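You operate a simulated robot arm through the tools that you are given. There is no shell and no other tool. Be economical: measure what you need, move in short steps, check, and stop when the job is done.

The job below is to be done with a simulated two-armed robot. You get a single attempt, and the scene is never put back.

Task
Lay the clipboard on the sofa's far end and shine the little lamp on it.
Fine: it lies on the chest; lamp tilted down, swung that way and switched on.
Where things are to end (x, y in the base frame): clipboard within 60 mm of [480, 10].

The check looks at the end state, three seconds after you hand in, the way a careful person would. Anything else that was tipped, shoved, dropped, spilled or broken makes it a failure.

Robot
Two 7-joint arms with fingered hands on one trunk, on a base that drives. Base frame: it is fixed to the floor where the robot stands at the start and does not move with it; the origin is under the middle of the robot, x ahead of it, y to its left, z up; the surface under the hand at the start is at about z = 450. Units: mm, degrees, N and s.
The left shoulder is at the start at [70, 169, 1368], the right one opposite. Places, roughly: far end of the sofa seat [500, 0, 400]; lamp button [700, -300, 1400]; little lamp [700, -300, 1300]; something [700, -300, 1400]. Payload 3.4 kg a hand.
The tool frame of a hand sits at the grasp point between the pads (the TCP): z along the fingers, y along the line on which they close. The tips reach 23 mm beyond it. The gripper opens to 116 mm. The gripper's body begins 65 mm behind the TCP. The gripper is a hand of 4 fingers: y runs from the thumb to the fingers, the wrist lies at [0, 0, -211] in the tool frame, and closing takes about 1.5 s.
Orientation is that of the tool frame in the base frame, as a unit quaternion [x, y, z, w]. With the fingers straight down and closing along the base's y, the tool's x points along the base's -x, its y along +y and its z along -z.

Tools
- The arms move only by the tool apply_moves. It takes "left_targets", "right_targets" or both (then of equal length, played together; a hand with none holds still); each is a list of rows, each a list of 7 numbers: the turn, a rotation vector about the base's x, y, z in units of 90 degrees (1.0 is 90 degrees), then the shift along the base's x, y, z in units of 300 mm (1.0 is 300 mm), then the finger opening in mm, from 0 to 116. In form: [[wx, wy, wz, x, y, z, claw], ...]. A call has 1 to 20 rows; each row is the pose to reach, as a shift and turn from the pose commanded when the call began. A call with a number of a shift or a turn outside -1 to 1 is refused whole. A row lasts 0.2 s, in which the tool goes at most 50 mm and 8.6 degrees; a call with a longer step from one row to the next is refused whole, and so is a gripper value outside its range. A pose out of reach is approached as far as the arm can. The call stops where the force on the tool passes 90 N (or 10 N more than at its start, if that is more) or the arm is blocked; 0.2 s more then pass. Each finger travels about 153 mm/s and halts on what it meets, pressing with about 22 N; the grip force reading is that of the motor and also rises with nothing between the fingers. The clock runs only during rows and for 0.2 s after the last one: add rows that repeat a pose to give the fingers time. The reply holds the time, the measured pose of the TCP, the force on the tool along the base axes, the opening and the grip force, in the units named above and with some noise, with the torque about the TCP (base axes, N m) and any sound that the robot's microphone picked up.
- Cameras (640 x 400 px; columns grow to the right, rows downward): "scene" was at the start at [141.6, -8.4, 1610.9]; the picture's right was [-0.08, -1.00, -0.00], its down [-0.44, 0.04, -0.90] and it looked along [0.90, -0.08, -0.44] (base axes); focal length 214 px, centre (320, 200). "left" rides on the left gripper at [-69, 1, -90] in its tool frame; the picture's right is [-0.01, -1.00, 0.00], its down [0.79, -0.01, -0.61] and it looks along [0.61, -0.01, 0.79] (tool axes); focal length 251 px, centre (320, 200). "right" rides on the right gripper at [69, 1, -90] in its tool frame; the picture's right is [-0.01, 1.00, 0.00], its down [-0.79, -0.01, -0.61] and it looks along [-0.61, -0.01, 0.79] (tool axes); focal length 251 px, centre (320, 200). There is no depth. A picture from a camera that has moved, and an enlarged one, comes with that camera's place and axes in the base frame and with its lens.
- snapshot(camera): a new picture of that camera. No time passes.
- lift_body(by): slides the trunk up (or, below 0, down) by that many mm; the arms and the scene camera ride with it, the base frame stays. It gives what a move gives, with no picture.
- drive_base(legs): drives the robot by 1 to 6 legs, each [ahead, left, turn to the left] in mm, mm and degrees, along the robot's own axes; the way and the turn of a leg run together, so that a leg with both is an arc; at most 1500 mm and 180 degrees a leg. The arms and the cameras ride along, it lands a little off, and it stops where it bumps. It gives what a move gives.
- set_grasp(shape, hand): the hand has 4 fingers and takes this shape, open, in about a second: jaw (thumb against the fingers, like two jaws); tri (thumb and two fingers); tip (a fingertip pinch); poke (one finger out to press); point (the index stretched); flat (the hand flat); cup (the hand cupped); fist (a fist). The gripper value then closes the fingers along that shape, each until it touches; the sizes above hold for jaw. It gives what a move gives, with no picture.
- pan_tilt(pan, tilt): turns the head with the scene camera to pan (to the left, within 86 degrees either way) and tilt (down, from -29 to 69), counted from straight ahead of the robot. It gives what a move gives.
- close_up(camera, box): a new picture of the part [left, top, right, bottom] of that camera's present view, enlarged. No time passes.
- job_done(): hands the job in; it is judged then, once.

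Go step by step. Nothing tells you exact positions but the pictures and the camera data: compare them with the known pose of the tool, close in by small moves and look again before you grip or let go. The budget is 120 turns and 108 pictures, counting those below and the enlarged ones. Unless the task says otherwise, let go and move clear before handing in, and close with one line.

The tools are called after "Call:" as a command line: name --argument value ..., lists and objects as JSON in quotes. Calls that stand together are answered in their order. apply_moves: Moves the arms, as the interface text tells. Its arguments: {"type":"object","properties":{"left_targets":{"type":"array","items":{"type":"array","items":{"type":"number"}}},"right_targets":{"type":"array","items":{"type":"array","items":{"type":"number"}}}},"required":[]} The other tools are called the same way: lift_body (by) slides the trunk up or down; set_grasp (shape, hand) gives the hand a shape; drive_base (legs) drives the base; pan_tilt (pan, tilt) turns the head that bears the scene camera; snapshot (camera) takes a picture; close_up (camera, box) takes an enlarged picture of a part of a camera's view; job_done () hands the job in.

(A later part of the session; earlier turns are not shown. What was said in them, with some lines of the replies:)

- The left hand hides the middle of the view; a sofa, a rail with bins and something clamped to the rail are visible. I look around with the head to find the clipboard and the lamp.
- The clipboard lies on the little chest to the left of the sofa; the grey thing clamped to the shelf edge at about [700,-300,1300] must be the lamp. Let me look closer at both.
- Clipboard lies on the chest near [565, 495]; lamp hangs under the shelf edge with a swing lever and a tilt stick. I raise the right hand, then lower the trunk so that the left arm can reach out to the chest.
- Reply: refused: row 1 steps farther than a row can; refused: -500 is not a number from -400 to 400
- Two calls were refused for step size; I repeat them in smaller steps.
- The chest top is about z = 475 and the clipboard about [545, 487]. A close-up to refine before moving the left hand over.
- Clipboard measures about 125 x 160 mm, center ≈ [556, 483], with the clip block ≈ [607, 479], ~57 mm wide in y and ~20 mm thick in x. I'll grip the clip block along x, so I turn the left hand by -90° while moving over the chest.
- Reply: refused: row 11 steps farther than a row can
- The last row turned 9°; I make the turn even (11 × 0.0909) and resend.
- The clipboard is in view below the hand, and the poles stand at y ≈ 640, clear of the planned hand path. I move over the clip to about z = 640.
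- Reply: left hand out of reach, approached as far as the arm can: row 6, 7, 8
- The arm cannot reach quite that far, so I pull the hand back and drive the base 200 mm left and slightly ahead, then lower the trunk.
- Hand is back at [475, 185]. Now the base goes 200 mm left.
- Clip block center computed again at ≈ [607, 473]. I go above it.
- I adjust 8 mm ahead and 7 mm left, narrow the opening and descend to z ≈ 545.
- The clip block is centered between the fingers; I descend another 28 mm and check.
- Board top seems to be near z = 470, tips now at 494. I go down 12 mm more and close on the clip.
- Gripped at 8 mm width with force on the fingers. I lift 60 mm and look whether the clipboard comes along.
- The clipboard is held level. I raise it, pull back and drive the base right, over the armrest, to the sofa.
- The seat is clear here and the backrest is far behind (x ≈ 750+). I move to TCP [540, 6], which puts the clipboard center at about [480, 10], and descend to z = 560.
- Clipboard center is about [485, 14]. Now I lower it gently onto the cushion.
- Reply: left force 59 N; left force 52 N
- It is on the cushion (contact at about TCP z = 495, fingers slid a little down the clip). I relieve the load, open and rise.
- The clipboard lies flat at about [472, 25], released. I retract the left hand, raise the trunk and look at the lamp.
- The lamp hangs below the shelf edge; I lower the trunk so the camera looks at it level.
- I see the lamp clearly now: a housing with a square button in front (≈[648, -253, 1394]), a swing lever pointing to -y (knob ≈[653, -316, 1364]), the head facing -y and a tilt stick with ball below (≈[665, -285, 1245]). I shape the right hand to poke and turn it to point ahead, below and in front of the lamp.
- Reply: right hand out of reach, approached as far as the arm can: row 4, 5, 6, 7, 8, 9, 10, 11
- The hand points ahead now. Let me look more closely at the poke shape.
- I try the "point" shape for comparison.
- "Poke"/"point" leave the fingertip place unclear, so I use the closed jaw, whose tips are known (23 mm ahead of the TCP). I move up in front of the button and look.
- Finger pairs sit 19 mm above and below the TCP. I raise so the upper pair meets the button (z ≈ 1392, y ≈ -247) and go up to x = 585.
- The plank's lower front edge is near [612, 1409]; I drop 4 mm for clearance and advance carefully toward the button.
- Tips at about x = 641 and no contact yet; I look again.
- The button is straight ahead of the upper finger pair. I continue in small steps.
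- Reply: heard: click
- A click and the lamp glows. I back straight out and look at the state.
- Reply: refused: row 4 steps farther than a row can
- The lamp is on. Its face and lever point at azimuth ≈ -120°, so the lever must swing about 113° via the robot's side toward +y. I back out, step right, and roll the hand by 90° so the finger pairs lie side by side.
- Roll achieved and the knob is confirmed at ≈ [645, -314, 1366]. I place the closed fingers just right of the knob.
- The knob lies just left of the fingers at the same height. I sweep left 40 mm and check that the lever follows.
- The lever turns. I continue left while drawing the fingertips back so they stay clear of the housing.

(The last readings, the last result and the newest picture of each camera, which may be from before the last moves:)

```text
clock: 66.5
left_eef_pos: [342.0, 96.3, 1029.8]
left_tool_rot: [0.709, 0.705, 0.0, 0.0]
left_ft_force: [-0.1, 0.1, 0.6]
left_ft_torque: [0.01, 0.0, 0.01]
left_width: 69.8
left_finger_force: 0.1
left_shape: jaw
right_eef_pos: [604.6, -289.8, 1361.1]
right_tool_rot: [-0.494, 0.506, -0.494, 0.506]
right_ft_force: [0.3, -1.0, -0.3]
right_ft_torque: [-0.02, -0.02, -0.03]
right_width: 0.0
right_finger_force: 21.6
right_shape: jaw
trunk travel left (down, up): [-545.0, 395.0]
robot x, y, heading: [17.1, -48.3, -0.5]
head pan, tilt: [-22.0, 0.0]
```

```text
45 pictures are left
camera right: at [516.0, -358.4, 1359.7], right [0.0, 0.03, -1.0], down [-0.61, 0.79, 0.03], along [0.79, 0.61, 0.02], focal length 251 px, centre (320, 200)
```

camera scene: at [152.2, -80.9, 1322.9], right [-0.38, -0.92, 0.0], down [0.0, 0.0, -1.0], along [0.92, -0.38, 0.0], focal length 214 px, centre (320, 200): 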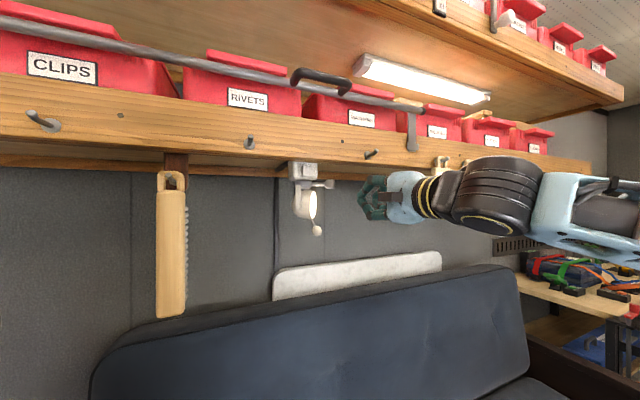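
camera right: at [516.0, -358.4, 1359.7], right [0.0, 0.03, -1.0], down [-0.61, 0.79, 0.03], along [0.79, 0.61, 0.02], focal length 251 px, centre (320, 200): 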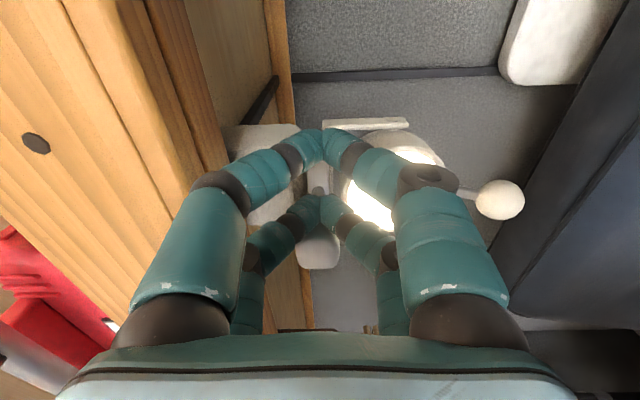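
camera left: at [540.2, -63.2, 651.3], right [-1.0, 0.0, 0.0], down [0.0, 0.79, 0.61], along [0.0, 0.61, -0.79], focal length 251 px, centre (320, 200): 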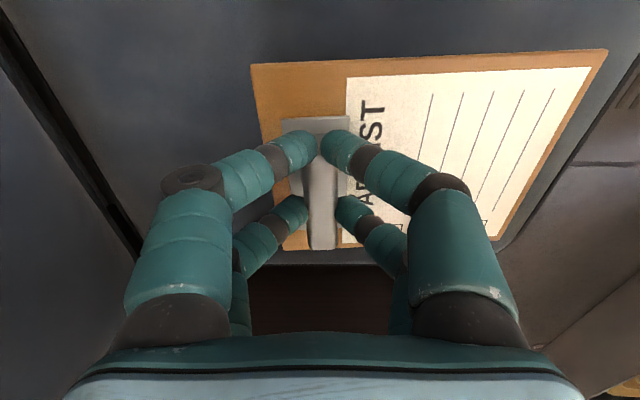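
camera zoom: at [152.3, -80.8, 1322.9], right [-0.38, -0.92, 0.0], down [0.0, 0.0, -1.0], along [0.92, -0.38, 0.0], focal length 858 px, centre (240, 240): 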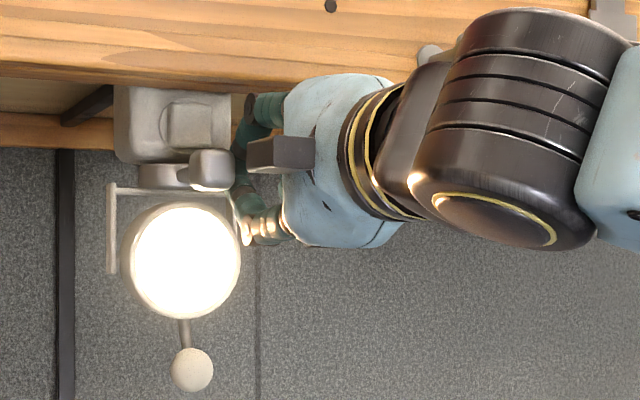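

The lamp now faces the robot (azimuth ≈ 175°). Another ~50°: I push on by 50 mm to the left with the tips kept in front of the ring.

Call:
apply_moves --right_targets '[[0, 0, 0, 0, 0.035, 0.005, 0], [0, 0, 0, 0.0, 0.07, 0.005, 0], [0, 0, 0, 0.01, 0.1, 0.005, 0], [0, 0, 0, 0.015, 0.13, 0.005, 0]]'

Call:
close_up --camera "scene" --box '[260, 140, 420, 240]'

Call:
snapshot --camera "right"

```text
clock: 67.5
left_eef_pos: [341.5, 96.7, 1029.8]
left_tool_rot: [0.71, 0.705, 0.0, -0.001]
left_ft_force: [-0.3, 0.1, 0.6]
left_ft_torque: [-0.01, -0.03, -0.02]
left_width: 69.4
left_finger_force: 0.1
left_shape: jaw
right_eef_pos: [612.0, -251.0, 1363.6]
right_tool_rot: [-0.494, 0.507, -0.494, 0.505]
right_ft_force: [0.0, -0.9, -0.2]
right_ft_torque: [0.02, 0.04, -0.02]
right_width: 0.0
right_finger_force: 22.4
right_shape: jaw
trunk travel left (down, up): [-545.0, 395.0]
robot x, y, heading: [20.6, -43.8, -0.5]
head pan, tilt: [-22.0, 0.0]
```

```text
4.00 times, centred on (340, 190) of scene
camera zoom: at [152.7, -81.0, 1322.8], right [-0.38, -0.92, 0.0], down [0.0, 0.0, -1.0], along [0.92, -0.38, 0.0], focal length 858 px, centre (240, 240)
```

zoom: 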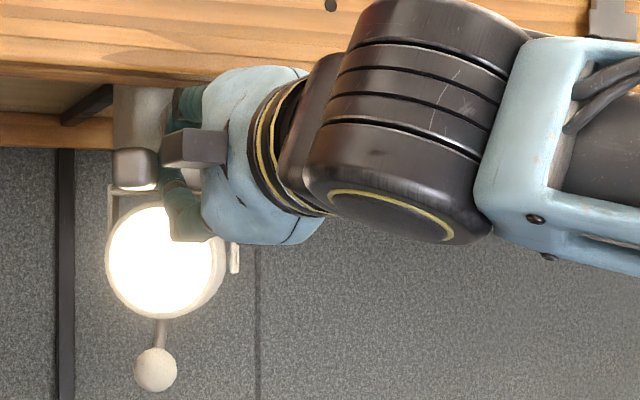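

```text
43 pictures are left
camera right: at [521.2, -318.5, 1361.1], right [0.0, 0.03, -1.0], down [-0.61, 0.79, 0.03], along [0.8, 0.61, 0.02], focal length 251 px, centre (320, 200)
```

right: 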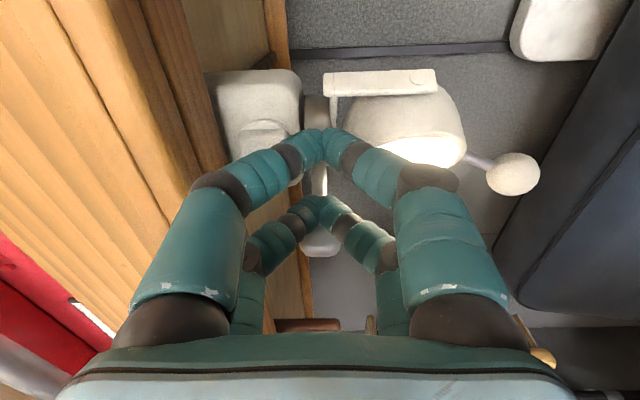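

Azimuth is now about 145°; about 18° more, so I push another 17 mm.

Call:
apply_moves --right_targets '[[0, 0, 0, 0.005, 0.03, 0, 0], [0, 0, 0, 0.01, 0.058, 0, 0]]'

Call:
close_up --camera "scene" --box '[260, 140, 420, 240]'

```text
clock: 68.1
left_eef_pos: [342.2, 97.1, 1029.1]
left_tool_rot: [0.71, 0.704, -0.002, -0.001]
left_ft_force: [0.4, 0.2, 0.6]
left_ft_torque: [-0.01, -0.01, -0.01]
left_width: 69.5
left_finger_force: 0.1
left_shape: jaw
right_eef_pos: [614.7, -231.0, 1362.5]
right_tool_rot: [-0.494, 0.506, -0.493, 0.507]
right_ft_force: [0.2, 0.8, 0.0]
right_ft_torque: [-0.02, 0.0, 0.01]
right_width: 0.0
right_finger_force: 22.3
right_shape: jaw
trunk travel left (down, up): [-545.0, 395.0]
robot x, y, heading: [19.6, -44.6, -0.4]
head pan, tilt: [-22.0, 0.0]
```

```text
4.00 times, centred on (340, 190) of scene
camera zoom: at [152.6, -80.6, 1322.8], right [-0.38, -0.92, 0.0], down [0.0, 0.0, -1.0], along [0.92, -0.38, 0.0], focal length 858 px, centre (240, 240)
```

zoom: 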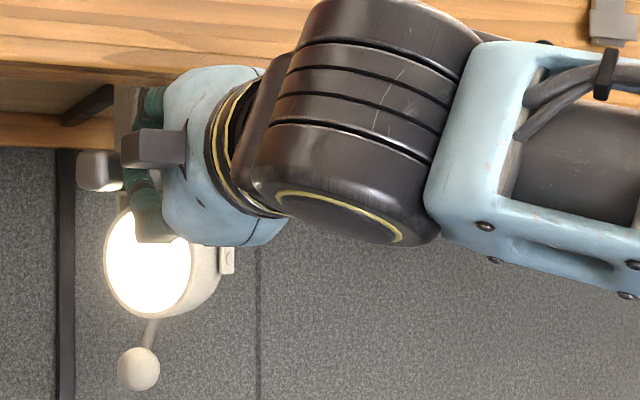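

The lamp faces azimuth ≈ 126°, straight toward the clipboard. I withdraw, roll the hand back and go in front of the tilt ball (≈ [656, -222, 1245]).

Call:
apply_moves --right_targets '[[0, 0, 0, -0.08, 0, 0, 0], [0, 0, 0, -0.22, 0, -0.03, 0], [0, 0, 0, -0.34, 0, -0.1, 0], [0, 0, 0, -0.42, 0, -0.22, 0], [0, 0, 0, -0.42, 0, -0.36, 0]]'

Call:
apply_moves --right_targets '[[0.09, 0, 0, 0, 0, -0.01, 20], [0.18, 0, 0, 0, 0, -0.02, 40], [0.27, 0, 0, 0, 0, -0.03, 60], [0.36, 0, 0, 0, 0, -0.04, 60], [0.45, 0, 0, 0, 0.01, -0.05, 60], [0.54, 0, 0, 0, 0.02, -0.06, 60], [0.63, 0, 0, 0, 0.03, -0.07, 60], [0.72, 0, 0, 0, 0.03, -0.08, 60], [0.81, 0, 0, 0, 0.03, -0.09, 60], [0.9, 0, 0, 0, 0.03, -0.1, 60], [0.99, 0, 0, 0, 0.03, -0.1, 60]]'

Call:
snapshot --camera "scene"

Call:
snapshot --camera "right"

```text
clock: 69.3
left_eef_pos: [343.0, 96.3, 1029.2]
left_tool_rot: [0.71, 0.704, -0.001, -0.001]
left_ft_force: [0.1, -0.2, 0.3]
left_ft_torque: [0.02, -0.02, 0.02]
left_width: 69.9
left_finger_force: 0.1
left_shape: jaw
right_eef_pos: [488.7, -232.9, 1253.7]
right_tool_rot: [-0.494, 0.506, -0.494, 0.506]
right_ft_force: [-0.6, -0.4, 0.1]
right_ft_torque: [0.0, -0.02, -0.01]
right_width: 0.0
right_finger_force: 22.1
right_shape: jaw
trunk travel left (down, up): [-545.0, 395.0]
robot x, y, heading: [20.6, -48.5, -0.2]
head pan, tilt: [-22.0, 0.0]
```

```text
clock: 71.7
left_eef_pos: [341.8, 96.7, 1028.1]
left_tool_rot: [0.71, 0.704, 0.0, 0.0]
left_ft_force: [-0.3, -0.1, 0.6]
left_ft_torque: [-0.02, 0.0, -0.01]
left_width: 69.6
left_finger_force: 0.0
left_shape: jaw
right_eef_pos: [488.6, -223.3, 1225.7]
right_tool_rot: [0.004, 0.707, 0.004, 0.707]
right_ft_force: [0.1, 0.3, -0.1]
right_ft_torque: [0.01, -0.01, -0.01]
right_width: 59.3
right_finger_force: 0.0
right_shape: jaw
trunk travel left (down, up): [-545.0, 395.0]
robot x, y, heading: [20.4, -41.6, -0.6]
head pan, tilt: [-22.0, 0.0]
```

```text
41 pictures are left
camera scene: at [152.3, -81.0, 1322.8], right [-0.38, -0.92, 0.0], down [0.0, 0.0, -1.0], along [0.92, -0.38, 0.0], focal length 214 px, centre (320, 200)
```

scene: 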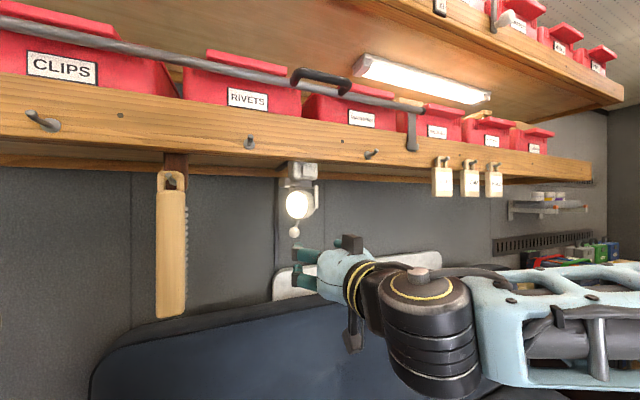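

```text
40 pictures are left
camera right: at [398.1, -221.8, 1157.4], right [0.0, 1.0, 0.02], down [-0.61, -0.02, 0.79], along [0.79, -0.01, 0.61], focal length 251 px, centre (320, 200)
```

right: 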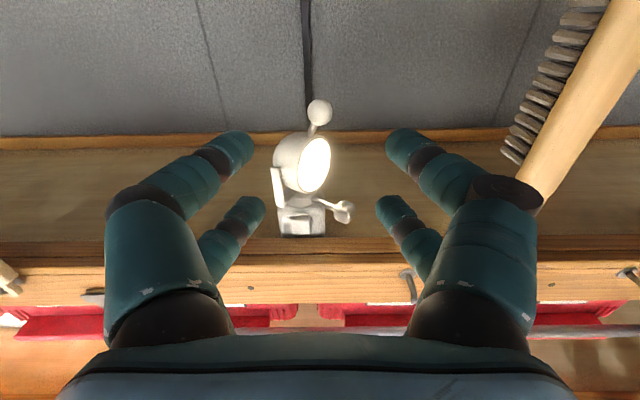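

Ball confirmed at [656, -222, 1242], centered between the open fingers. I advance so the upper finger pair straddles it.

Call:
apply_moves --right_targets '[[0, 0, 0, 0.14, 0, -0.007, 60], [0, 0, 0, 0.28, 0, -0.007, 60], [0, 0, 0, 0.42, 0, -0.007, 60], [0, 0, 0, 0.535, 0, -0.007, 60]]'

Call:
close_up --camera "scene" --box '[240, 150, 400, 270]'

Call:
snapshot --camera "right"

```text
clock: 72.7
left_eef_pos: [342.3, 96.6, 1029.0]
left_tool_rot: [0.71, 0.705, -0.001, -0.001]
left_ft_force: [-1.0, 0.7, 0.5]
left_ft_torque: [0.0, 0.05, 0.0]
left_width: 69.7
left_finger_force: 0.1
left_shape: jaw
right_eef_pos: [652.6, -223.4, 1222.6]
right_tool_rot: [0.003, 0.708, 0.003, 0.707]
right_ft_force: [0.0, 0.1, -0.2]
right_ft_torque: [0.0, -0.04, 0.0]
right_width: 59.4
right_finger_force: 0.0
right_shape: jaw
trunk travel left (down, up): [-545.0, 395.0]
robot x, y, heading: [17.1, -46.1, -0.3]
head pan, tilt: [-22.0, 0.0]
```

```text
3.33 times, centred on (320, 210) of scene
camera zoom: at [154.6, -81.3, 1322.6], right [-0.38, -0.92, 0.0], down [0.0, 0.0, -1.0], along [0.92, -0.38, 0.0], focal length 715 px, centre (320, 167)
```

zoom: 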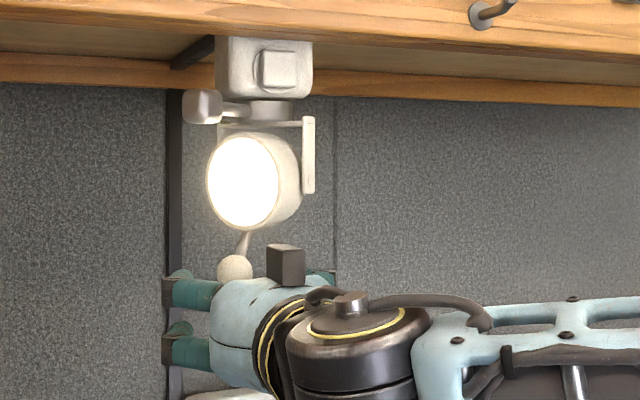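

```text
38 pictures are left
camera right: at [562.2, -222.5, 1153.9], right [0.0, 1.0, 0.02], down [-0.61, -0.01, 0.8], along [0.8, -0.01, 0.61], focal length 251 px, centre (320, 200)
```

right: 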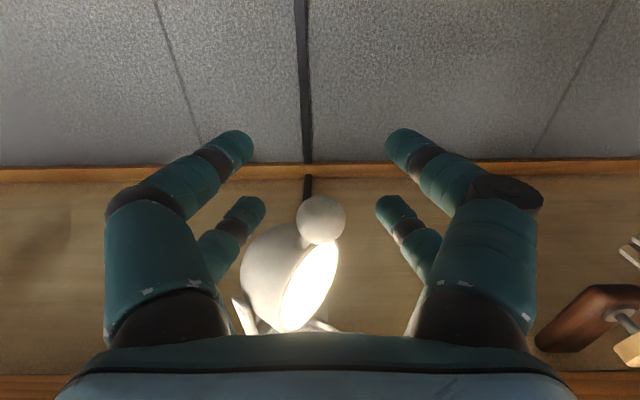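

The ball sits between the upper finger pair. I narrow the fingers to straddle it and push it along [0.6, -0.8] by 40 mm.

Call:
apply_moves --right_targets '[[0, 0, 0, 0, 0, 0, 40], [0, 0, 0, 0, 0, 0, 27], [0, 0, 0, 0, 0, 0, 27], [0, 0, 0, 0.02, -0.027, -0.01, 27], [0, 0, 0, 0.04, -0.053, -0.02, 27], [0, 0, 0, 0.06, -0.08, -0.025, 27], [0, 0, 0, 0.08, -0.107, -0.025, 27]]'

Call:
close_up --camera "scene" --box '[240, 150, 400, 270]'

Call:
snapshot --camera "right"

```text
clock: 74.3
left_eef_pos: [342.2, 96.2, 1029.6]
left_tool_rot: [0.71, 0.705, 0.0, -0.001]
left_ft_force: [0.8, -0.3, 0.6]
left_ft_torque: [-0.01, -0.03, 0.02]
left_width: 69.7
left_finger_force: 0.1
left_shape: jaw
right_eef_pos: [672.4, -254.7, 1213.8]
right_tool_rot: [0.004, 0.707, 0.003, 0.707]
right_ft_force: [0.5, 1.9, -1.5]
right_ft_torque: [-0.05, 0.02, 0.01]
right_width: 27.7
right_finger_force: 0.1
right_shape: jaw
trunk travel left (down, up): [-545.0, 395.0]
robot x, y, heading: [18.5, -44.4, -0.3]
head pan, tilt: [-22.0, 0.0]
```

```text
3.33 times, centred on (320, 210) of scene
camera zoom: at [153.2, -80.6, 1322.8], right [-0.38, -0.92, 0.0], down [0.0, 0.0, -1.0], along [0.92, -0.38, 0.0], focal length 715 px, centre (320, 167)
```

zoom: 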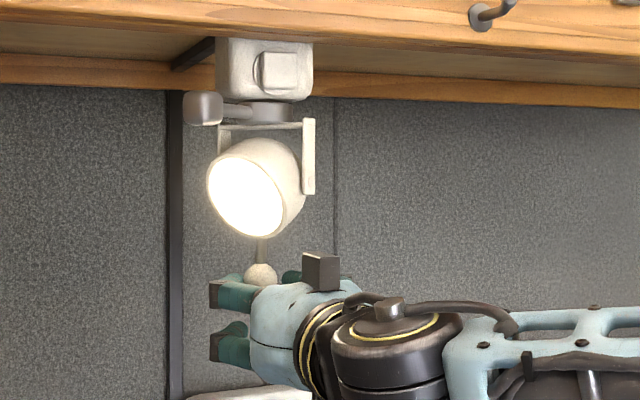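

```text
36 pictures are left
camera right: at [582.9, -253.5, 1146.4], right [0.0, 1.0, 0.02], down [-0.61, -0.01, 0.8], along [0.8, -0.01, 0.61], focal length 251 px, centre (320, 200)
```

right: 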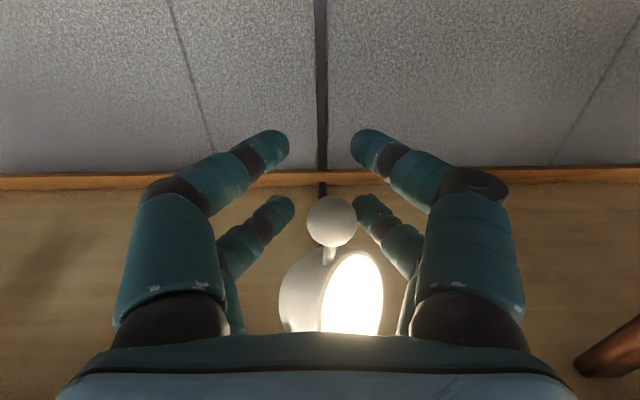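

Tilt is about 30° now. I continue another 35 mm along the same line, rising with the arc.

Call:
apply_moves --right_targets '[[0, 0, 0, 0.02, -0.027, 0.005, 27], [0, 0, 0, 0.04, -0.053, 0.015, 27], [0, 0, 0, 0.06, -0.08, 0.025, 27], [0, 0, 0, 0.07, -0.095, 0.03, 27]]'

Call:
close_up --camera "scene" --box '[240, 150, 400, 270]'

Call:
snapshot --camera "right"

```text
clock: 75.3
left_eef_pos: [340.4, 96.0, 1029.0]
left_tool_rot: [0.71, 0.705, 0.0, 0.0]
left_ft_force: [-0.5, -0.1, -0.4]
left_ft_torque: [0.01, 0.01, 0.01]
left_width: 69.7
left_finger_force: 0.0
left_shape: jaw
right_eef_pos: [692.2, -283.9, 1224.7]
right_tool_rot: [0.004, 0.707, 0.001, 0.707]
right_ft_force: [1.3, 1.3, -0.4]
right_ft_torque: [-0.04, 0.02, 0.01]
right_width: 27.7
right_finger_force: 0.1
right_shape: jaw
trunk travel left (down, up): [-545.0, 395.0]
robot x, y, heading: [17.0, -45.2, -0.4]
head pan, tilt: [-22.0, 0.0]
```

```text
3.33 times, centred on (320, 210) of scene
camera zoom: at [152.7, -80.6, 1322.8], right [-0.38, -0.92, 0.0], down [0.0, 0.0, -1.0], along [0.92, -0.38, 0.0], focal length 715 px, centre (320, 167)
```

zoom: 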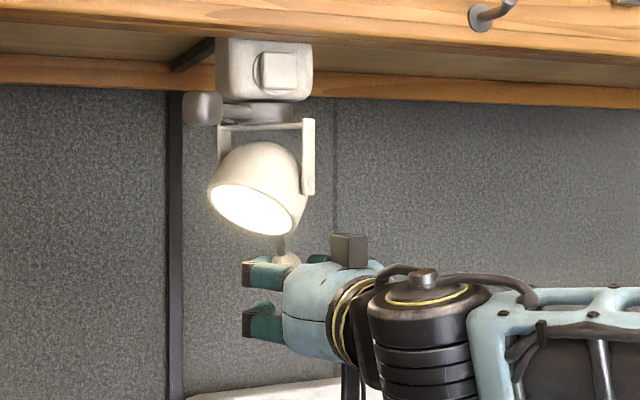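

```text
34 pictures are left
camera right: at [602.6, -282.8, 1156.3], right [0.0, 1.0, 0.02], down [-0.61, -0.01, 0.8], along [0.8, -0.01, 0.61], focal length 251 px, centre (320, 200)
```

right: 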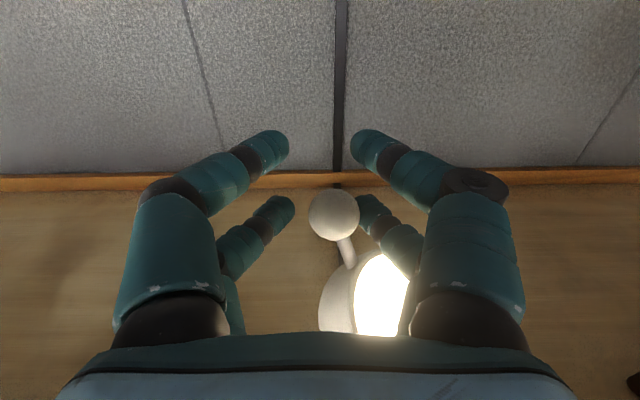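

Depression is about 50°, and I need about 68°. One more push of ~22 mm, rising along.

Call:
apply_moves --right_targets '[[0, 0, 0, 0.015, -0.02, 0.008, 27], [0, 0, 0, 0.03, -0.04, 0.018, 27], [0, 0, 0, 0.044, -0.06, 0.03, 27]]'

Call:
close_up --camera "scene" --box '[240, 150, 400, 270]'

Call:
snapshot --camera "right"

```text
clock: 76.1
left_eef_pos: [340.1, 97.1, 1028.5]
left_tool_rot: [0.71, 0.705, 0.0, -0.001]
left_ft_force: [-0.1, 0.1, -0.6]
left_ft_torque: [-0.03, -0.01, 0.0]
left_width: 69.7
left_finger_force: 0.0
left_shape: jaw
right_eef_pos: [706.9, -302.7, 1233.7]
right_tool_rot: [0.003, 0.707, 0.001, 0.707]
right_ft_force: [-0.4, 1.9, -0.1]
right_ft_torque: [-0.05, -0.03, 0.03]
right_width: 27.8
right_finger_force: 0.1
right_shape: jaw
trunk travel left (down, up): [-545.0, 395.0]
robot x, y, heading: [17.7, -45.7, -0.2]
head pan, tilt: [-22.0, 0.0]
```

```text
3.33 times, centred on (320, 210) of scene
camera zoom: at [152.2, -80.2, 1322.9], right [-0.38, -0.92, 0.0], down [0.0, 0.0, -1.0], along [0.92, -0.38, 0.0], focal length 715 px, centre (320, 167)
```

zoom: 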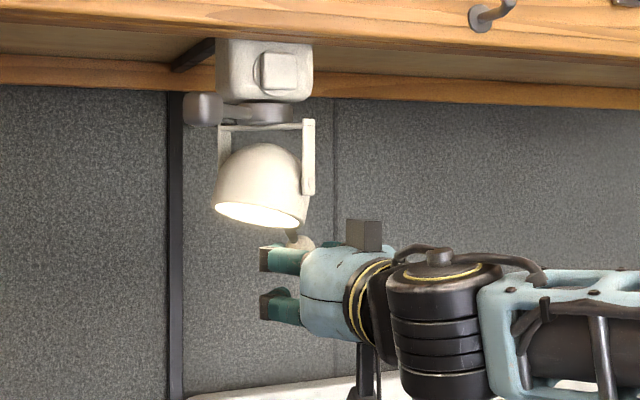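

```text
32 pictures are left
camera right: at [616.4, -300.5, 1165.3], right [0.0, 1.0, 0.02], down [-0.61, -0.01, 0.8], along [0.8, -0.01, 0.61], focal length 251 px, centre (320, 200)
```

right: 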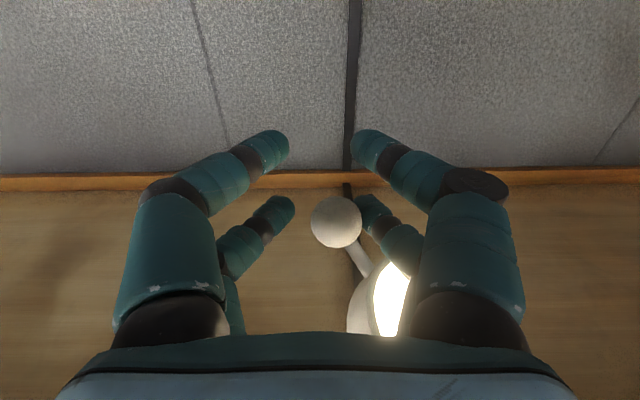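

Depression is now about 70°. I open, withdraw straight back, and look at where the light falls.

Call:
apply_moves --right_targets '[[0, 0, 0, 0, 0, 0, 45], [0, 0, 0, 0, 0, -0.01, 50], [0, 0, 0, -0.1, 0, -0.03, 50], [0, 0, 0, -0.25, 0, -0.05, 50], [0, 0, 0, -0.4, 0, -0.08, 50], [0, 0, 0, -0.54, -0.03, -0.1, 50], [0, 0, 0, -0.66, -0.08, -0.15, 50]]'

Call:
snapshot --camera "scene"

Call:
pan_tilt --pan 5 --tilt 55

Call:
snapshot --camera "scene"

```text
clock: 77.7
left_eef_pos: [340.6, 94.9, 1029.3]
left_tool_rot: [0.71, 0.704, 0.001, -0.001]
left_ft_force: [-0.7, 0.1, -0.9]
left_ft_torque: [-0.03, 0.04, -0.02]
left_width: 69.2
left_finger_force: 0.0
left_shape: jaw
right_eef_pos: [506.9, -327.1, 1188.5]
right_tool_rot: [0.004, 0.707, 0.004, 0.707]
right_ft_force: [-0.7, 0.3, 0.6]
right_ft_torque: [-0.06, 0.0, 0.01]
right_width: 49.7
right_finger_force: 0.0
right_shape: jaw
trunk travel left (down, up): [-545.0, 395.0]
robot x, y, heading: [16.4, -43.9, -0.2]
head pan, tilt: [-22.0, 0.0]
```

```text
31 pictures are left
camera scene: at [151.3, -83.0, 1322.9], right [-0.38, -0.92, 0.0], down [0.0, 0.0, -1.0], along [0.92, -0.38, 0.0], focal length 214 px, centre (320, 200)
```

scene: 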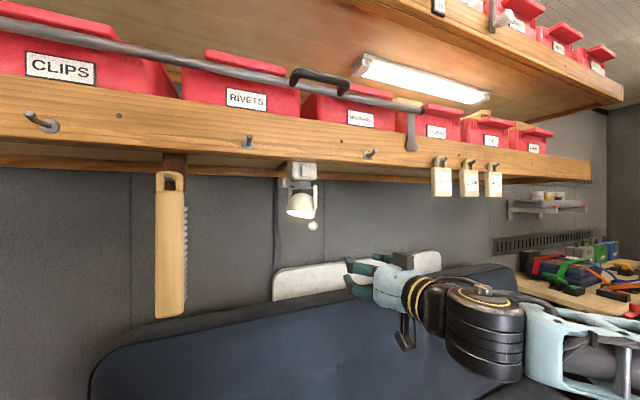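

```text
clock: 79.0
left_eef_pos: [339.8, 96.6, 1029.5]
left_tool_rot: [0.709, 0.705, 0.0, 0.0]
left_ft_force: [-0.2, 0.1, 0.7]
left_ft_torque: [-0.01, -0.04, -0.03]
left_width: 69.4
left_finger_force: 0.0
left_shape: jaw
right_eef_pos: [508.4, -326.0, 1187.2]
right_tool_rot: [0.003, 0.707, 0.003, 0.707]
right_ft_force: [-0.4, 0.2, 0.4]
right_ft_torque: [0.02, -0.01, 0.0]
right_width: 49.5
right_finger_force: 0.1
right_shape: jaw
trunk travel left (down, up): [-545.0, 395.0]
robot x, y, heading: [18.5, -44.7, -0.5]
head pan, tilt: [5.0, 55.0]
```

```text
30 pictures are left
camera scene: at [141.0, -40.8, 1238.5], right [0.08, -1.0, 0.0], down [-0.82, -0.06, -0.57], along [0.57, 0.05, -0.82], focal length 214 px, centre (320, 200)
```

scene: 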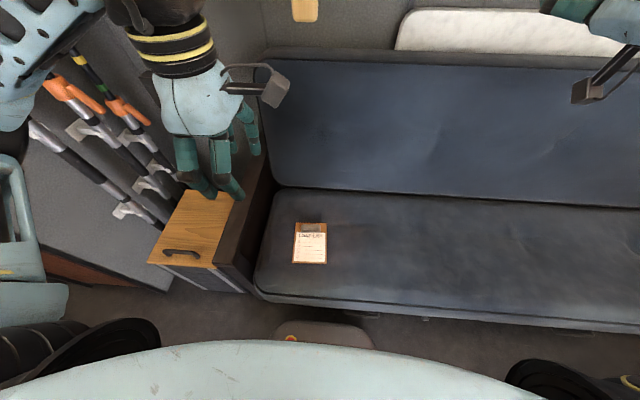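

The clipboard looks brighter; close-up for the light pattern on the seat.

Call:
close_up --camera "scene" --box '[240, 170, 440, 295]'

Call:
pan_tilt --pan -22 --tilt 0

Call:
close_up --camera "scene" --box '[260, 150, 360, 240]'

```text
3.20 times, centred on (340, 232) of scene
camera zoom: at [141.0, -40.8, 1238.5], right [0.08, -1.0, 0.0], down [-0.82, -0.06, -0.57], along [0.57, 0.05, -0.82], focal length 686 px, centre (256, 96)
```

zoom: 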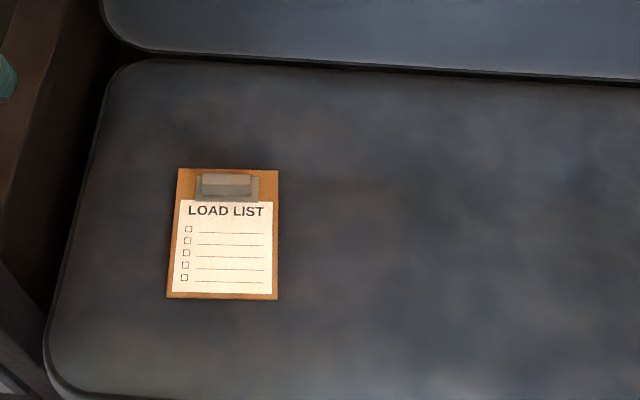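

```text
clock: 80.2
left_eef_pos: [341.3, 96.9, 1027.6]
left_tool_rot: [0.709, 0.705, 0.001, 0.0]
left_ft_force: [-0.7, 0.2, -0.4]
left_ft_torque: [-0.01, -0.02, -0.01]
left_width: 69.7
left_finger_force: 0.0
left_shape: jaw
right_eef_pos: [508.4, -326.0, 1187.8]
right_tool_rot: [0.003, 0.707, 0.003, 0.707]
right_ft_force: [0.6, 0.1, 0.3]
right_ft_torque: [0.02, 0.02, -0.02]
right_width: 49.6
right_finger_force: 0.1
right_shape: jaw
trunk travel left (down, up): [-545.0, 395.0]
robot x, y, heading: [20.0, -46.3, -0.3]
head pan, tilt: [-22.0, 0.0]
```

```text
4.44 times, centred on (310, 195) of scene
camera zoom: at [152.3, -81.0, 1322.8], right [-0.38, -0.92, 0.0], down [0.0, 0.0, -1.0], along [0.92, -0.38, 0.0], focal length 953 px, centre (364, 222)
```

zoom: 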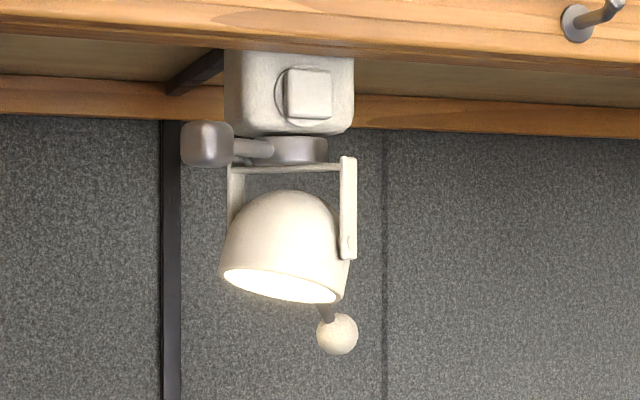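

The beam axis (azimuth ≈ 126°, about 71° down) meets the seat within a few centimetres of the clipboard, which lies flat near [478, 32] in warm light. I move the right hand a bit farther clear and make a last check.

Call:
apply_moves --right_targets '[[0, 0, 0, -0.06, -0.08, -0.08, 50], [0, 0, 0, -0.1, -0.16, -0.16, 50]]'

Call:
snapshot --camera "scene"

```text
clock: 80.8
left_eef_pos: [340.4, 96.4, 1029.0]
left_tool_rot: [0.709, 0.705, 0.0, 0.0]
left_ft_force: [-0.7, 0.4, -0.1]
left_ft_torque: [0.0, 0.03, 0.0]
left_width: 69.6
left_finger_force: 0.1
left_shape: jaw
right_eef_pos: [484.2, -375.8, 1145.6]
right_tool_rot: [0.003, 0.707, 0.004, 0.707]
right_ft_force: [-0.3, 0.2, 0.2]
right_ft_torque: [0.03, -0.02, -0.01]
right_width: 49.5
right_finger_force: 0.1
right_shape: jaw
right hand out of reach, approached as far as the arm can: row 2
trunk travel left (down, up): [-545.0, 395.0]
robot x, y, heading: [16.6, -48.4, -0.4]
head pan, tilt: [-22.0, 0.0]
```

```text
27 pictures are left
camera scene: at [151.3, -80.2, 1323.0], right [-0.38, -0.92, 0.0], down [0.0, 0.0, -1.0], along [0.92, -0.38, 0.0], focal length 214 px, centre (320, 200)
```

scene: 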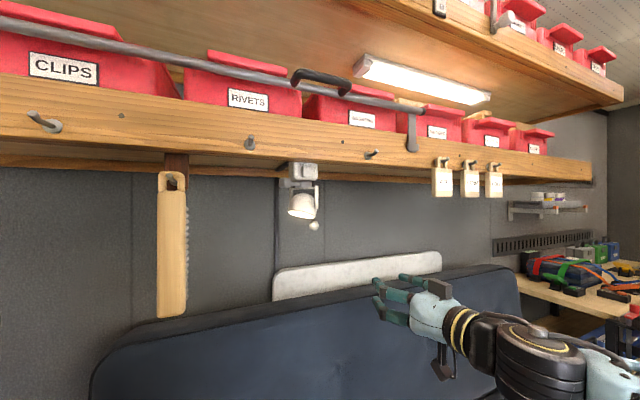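

Everything is in place: the clipboard is on the sofa, the lamp is on and aimed at it, and both hands are clear. I hand in.

Call:
job_done

```text
The job is handed in.
```

The clipboard lies flat on the sofa's far end at about [478, 32], roughly 22 mm from the target. The lamp is on, swung and tilted toward it, and by my estimate its beam centre lands about 5 cm from the clipboard's middle.
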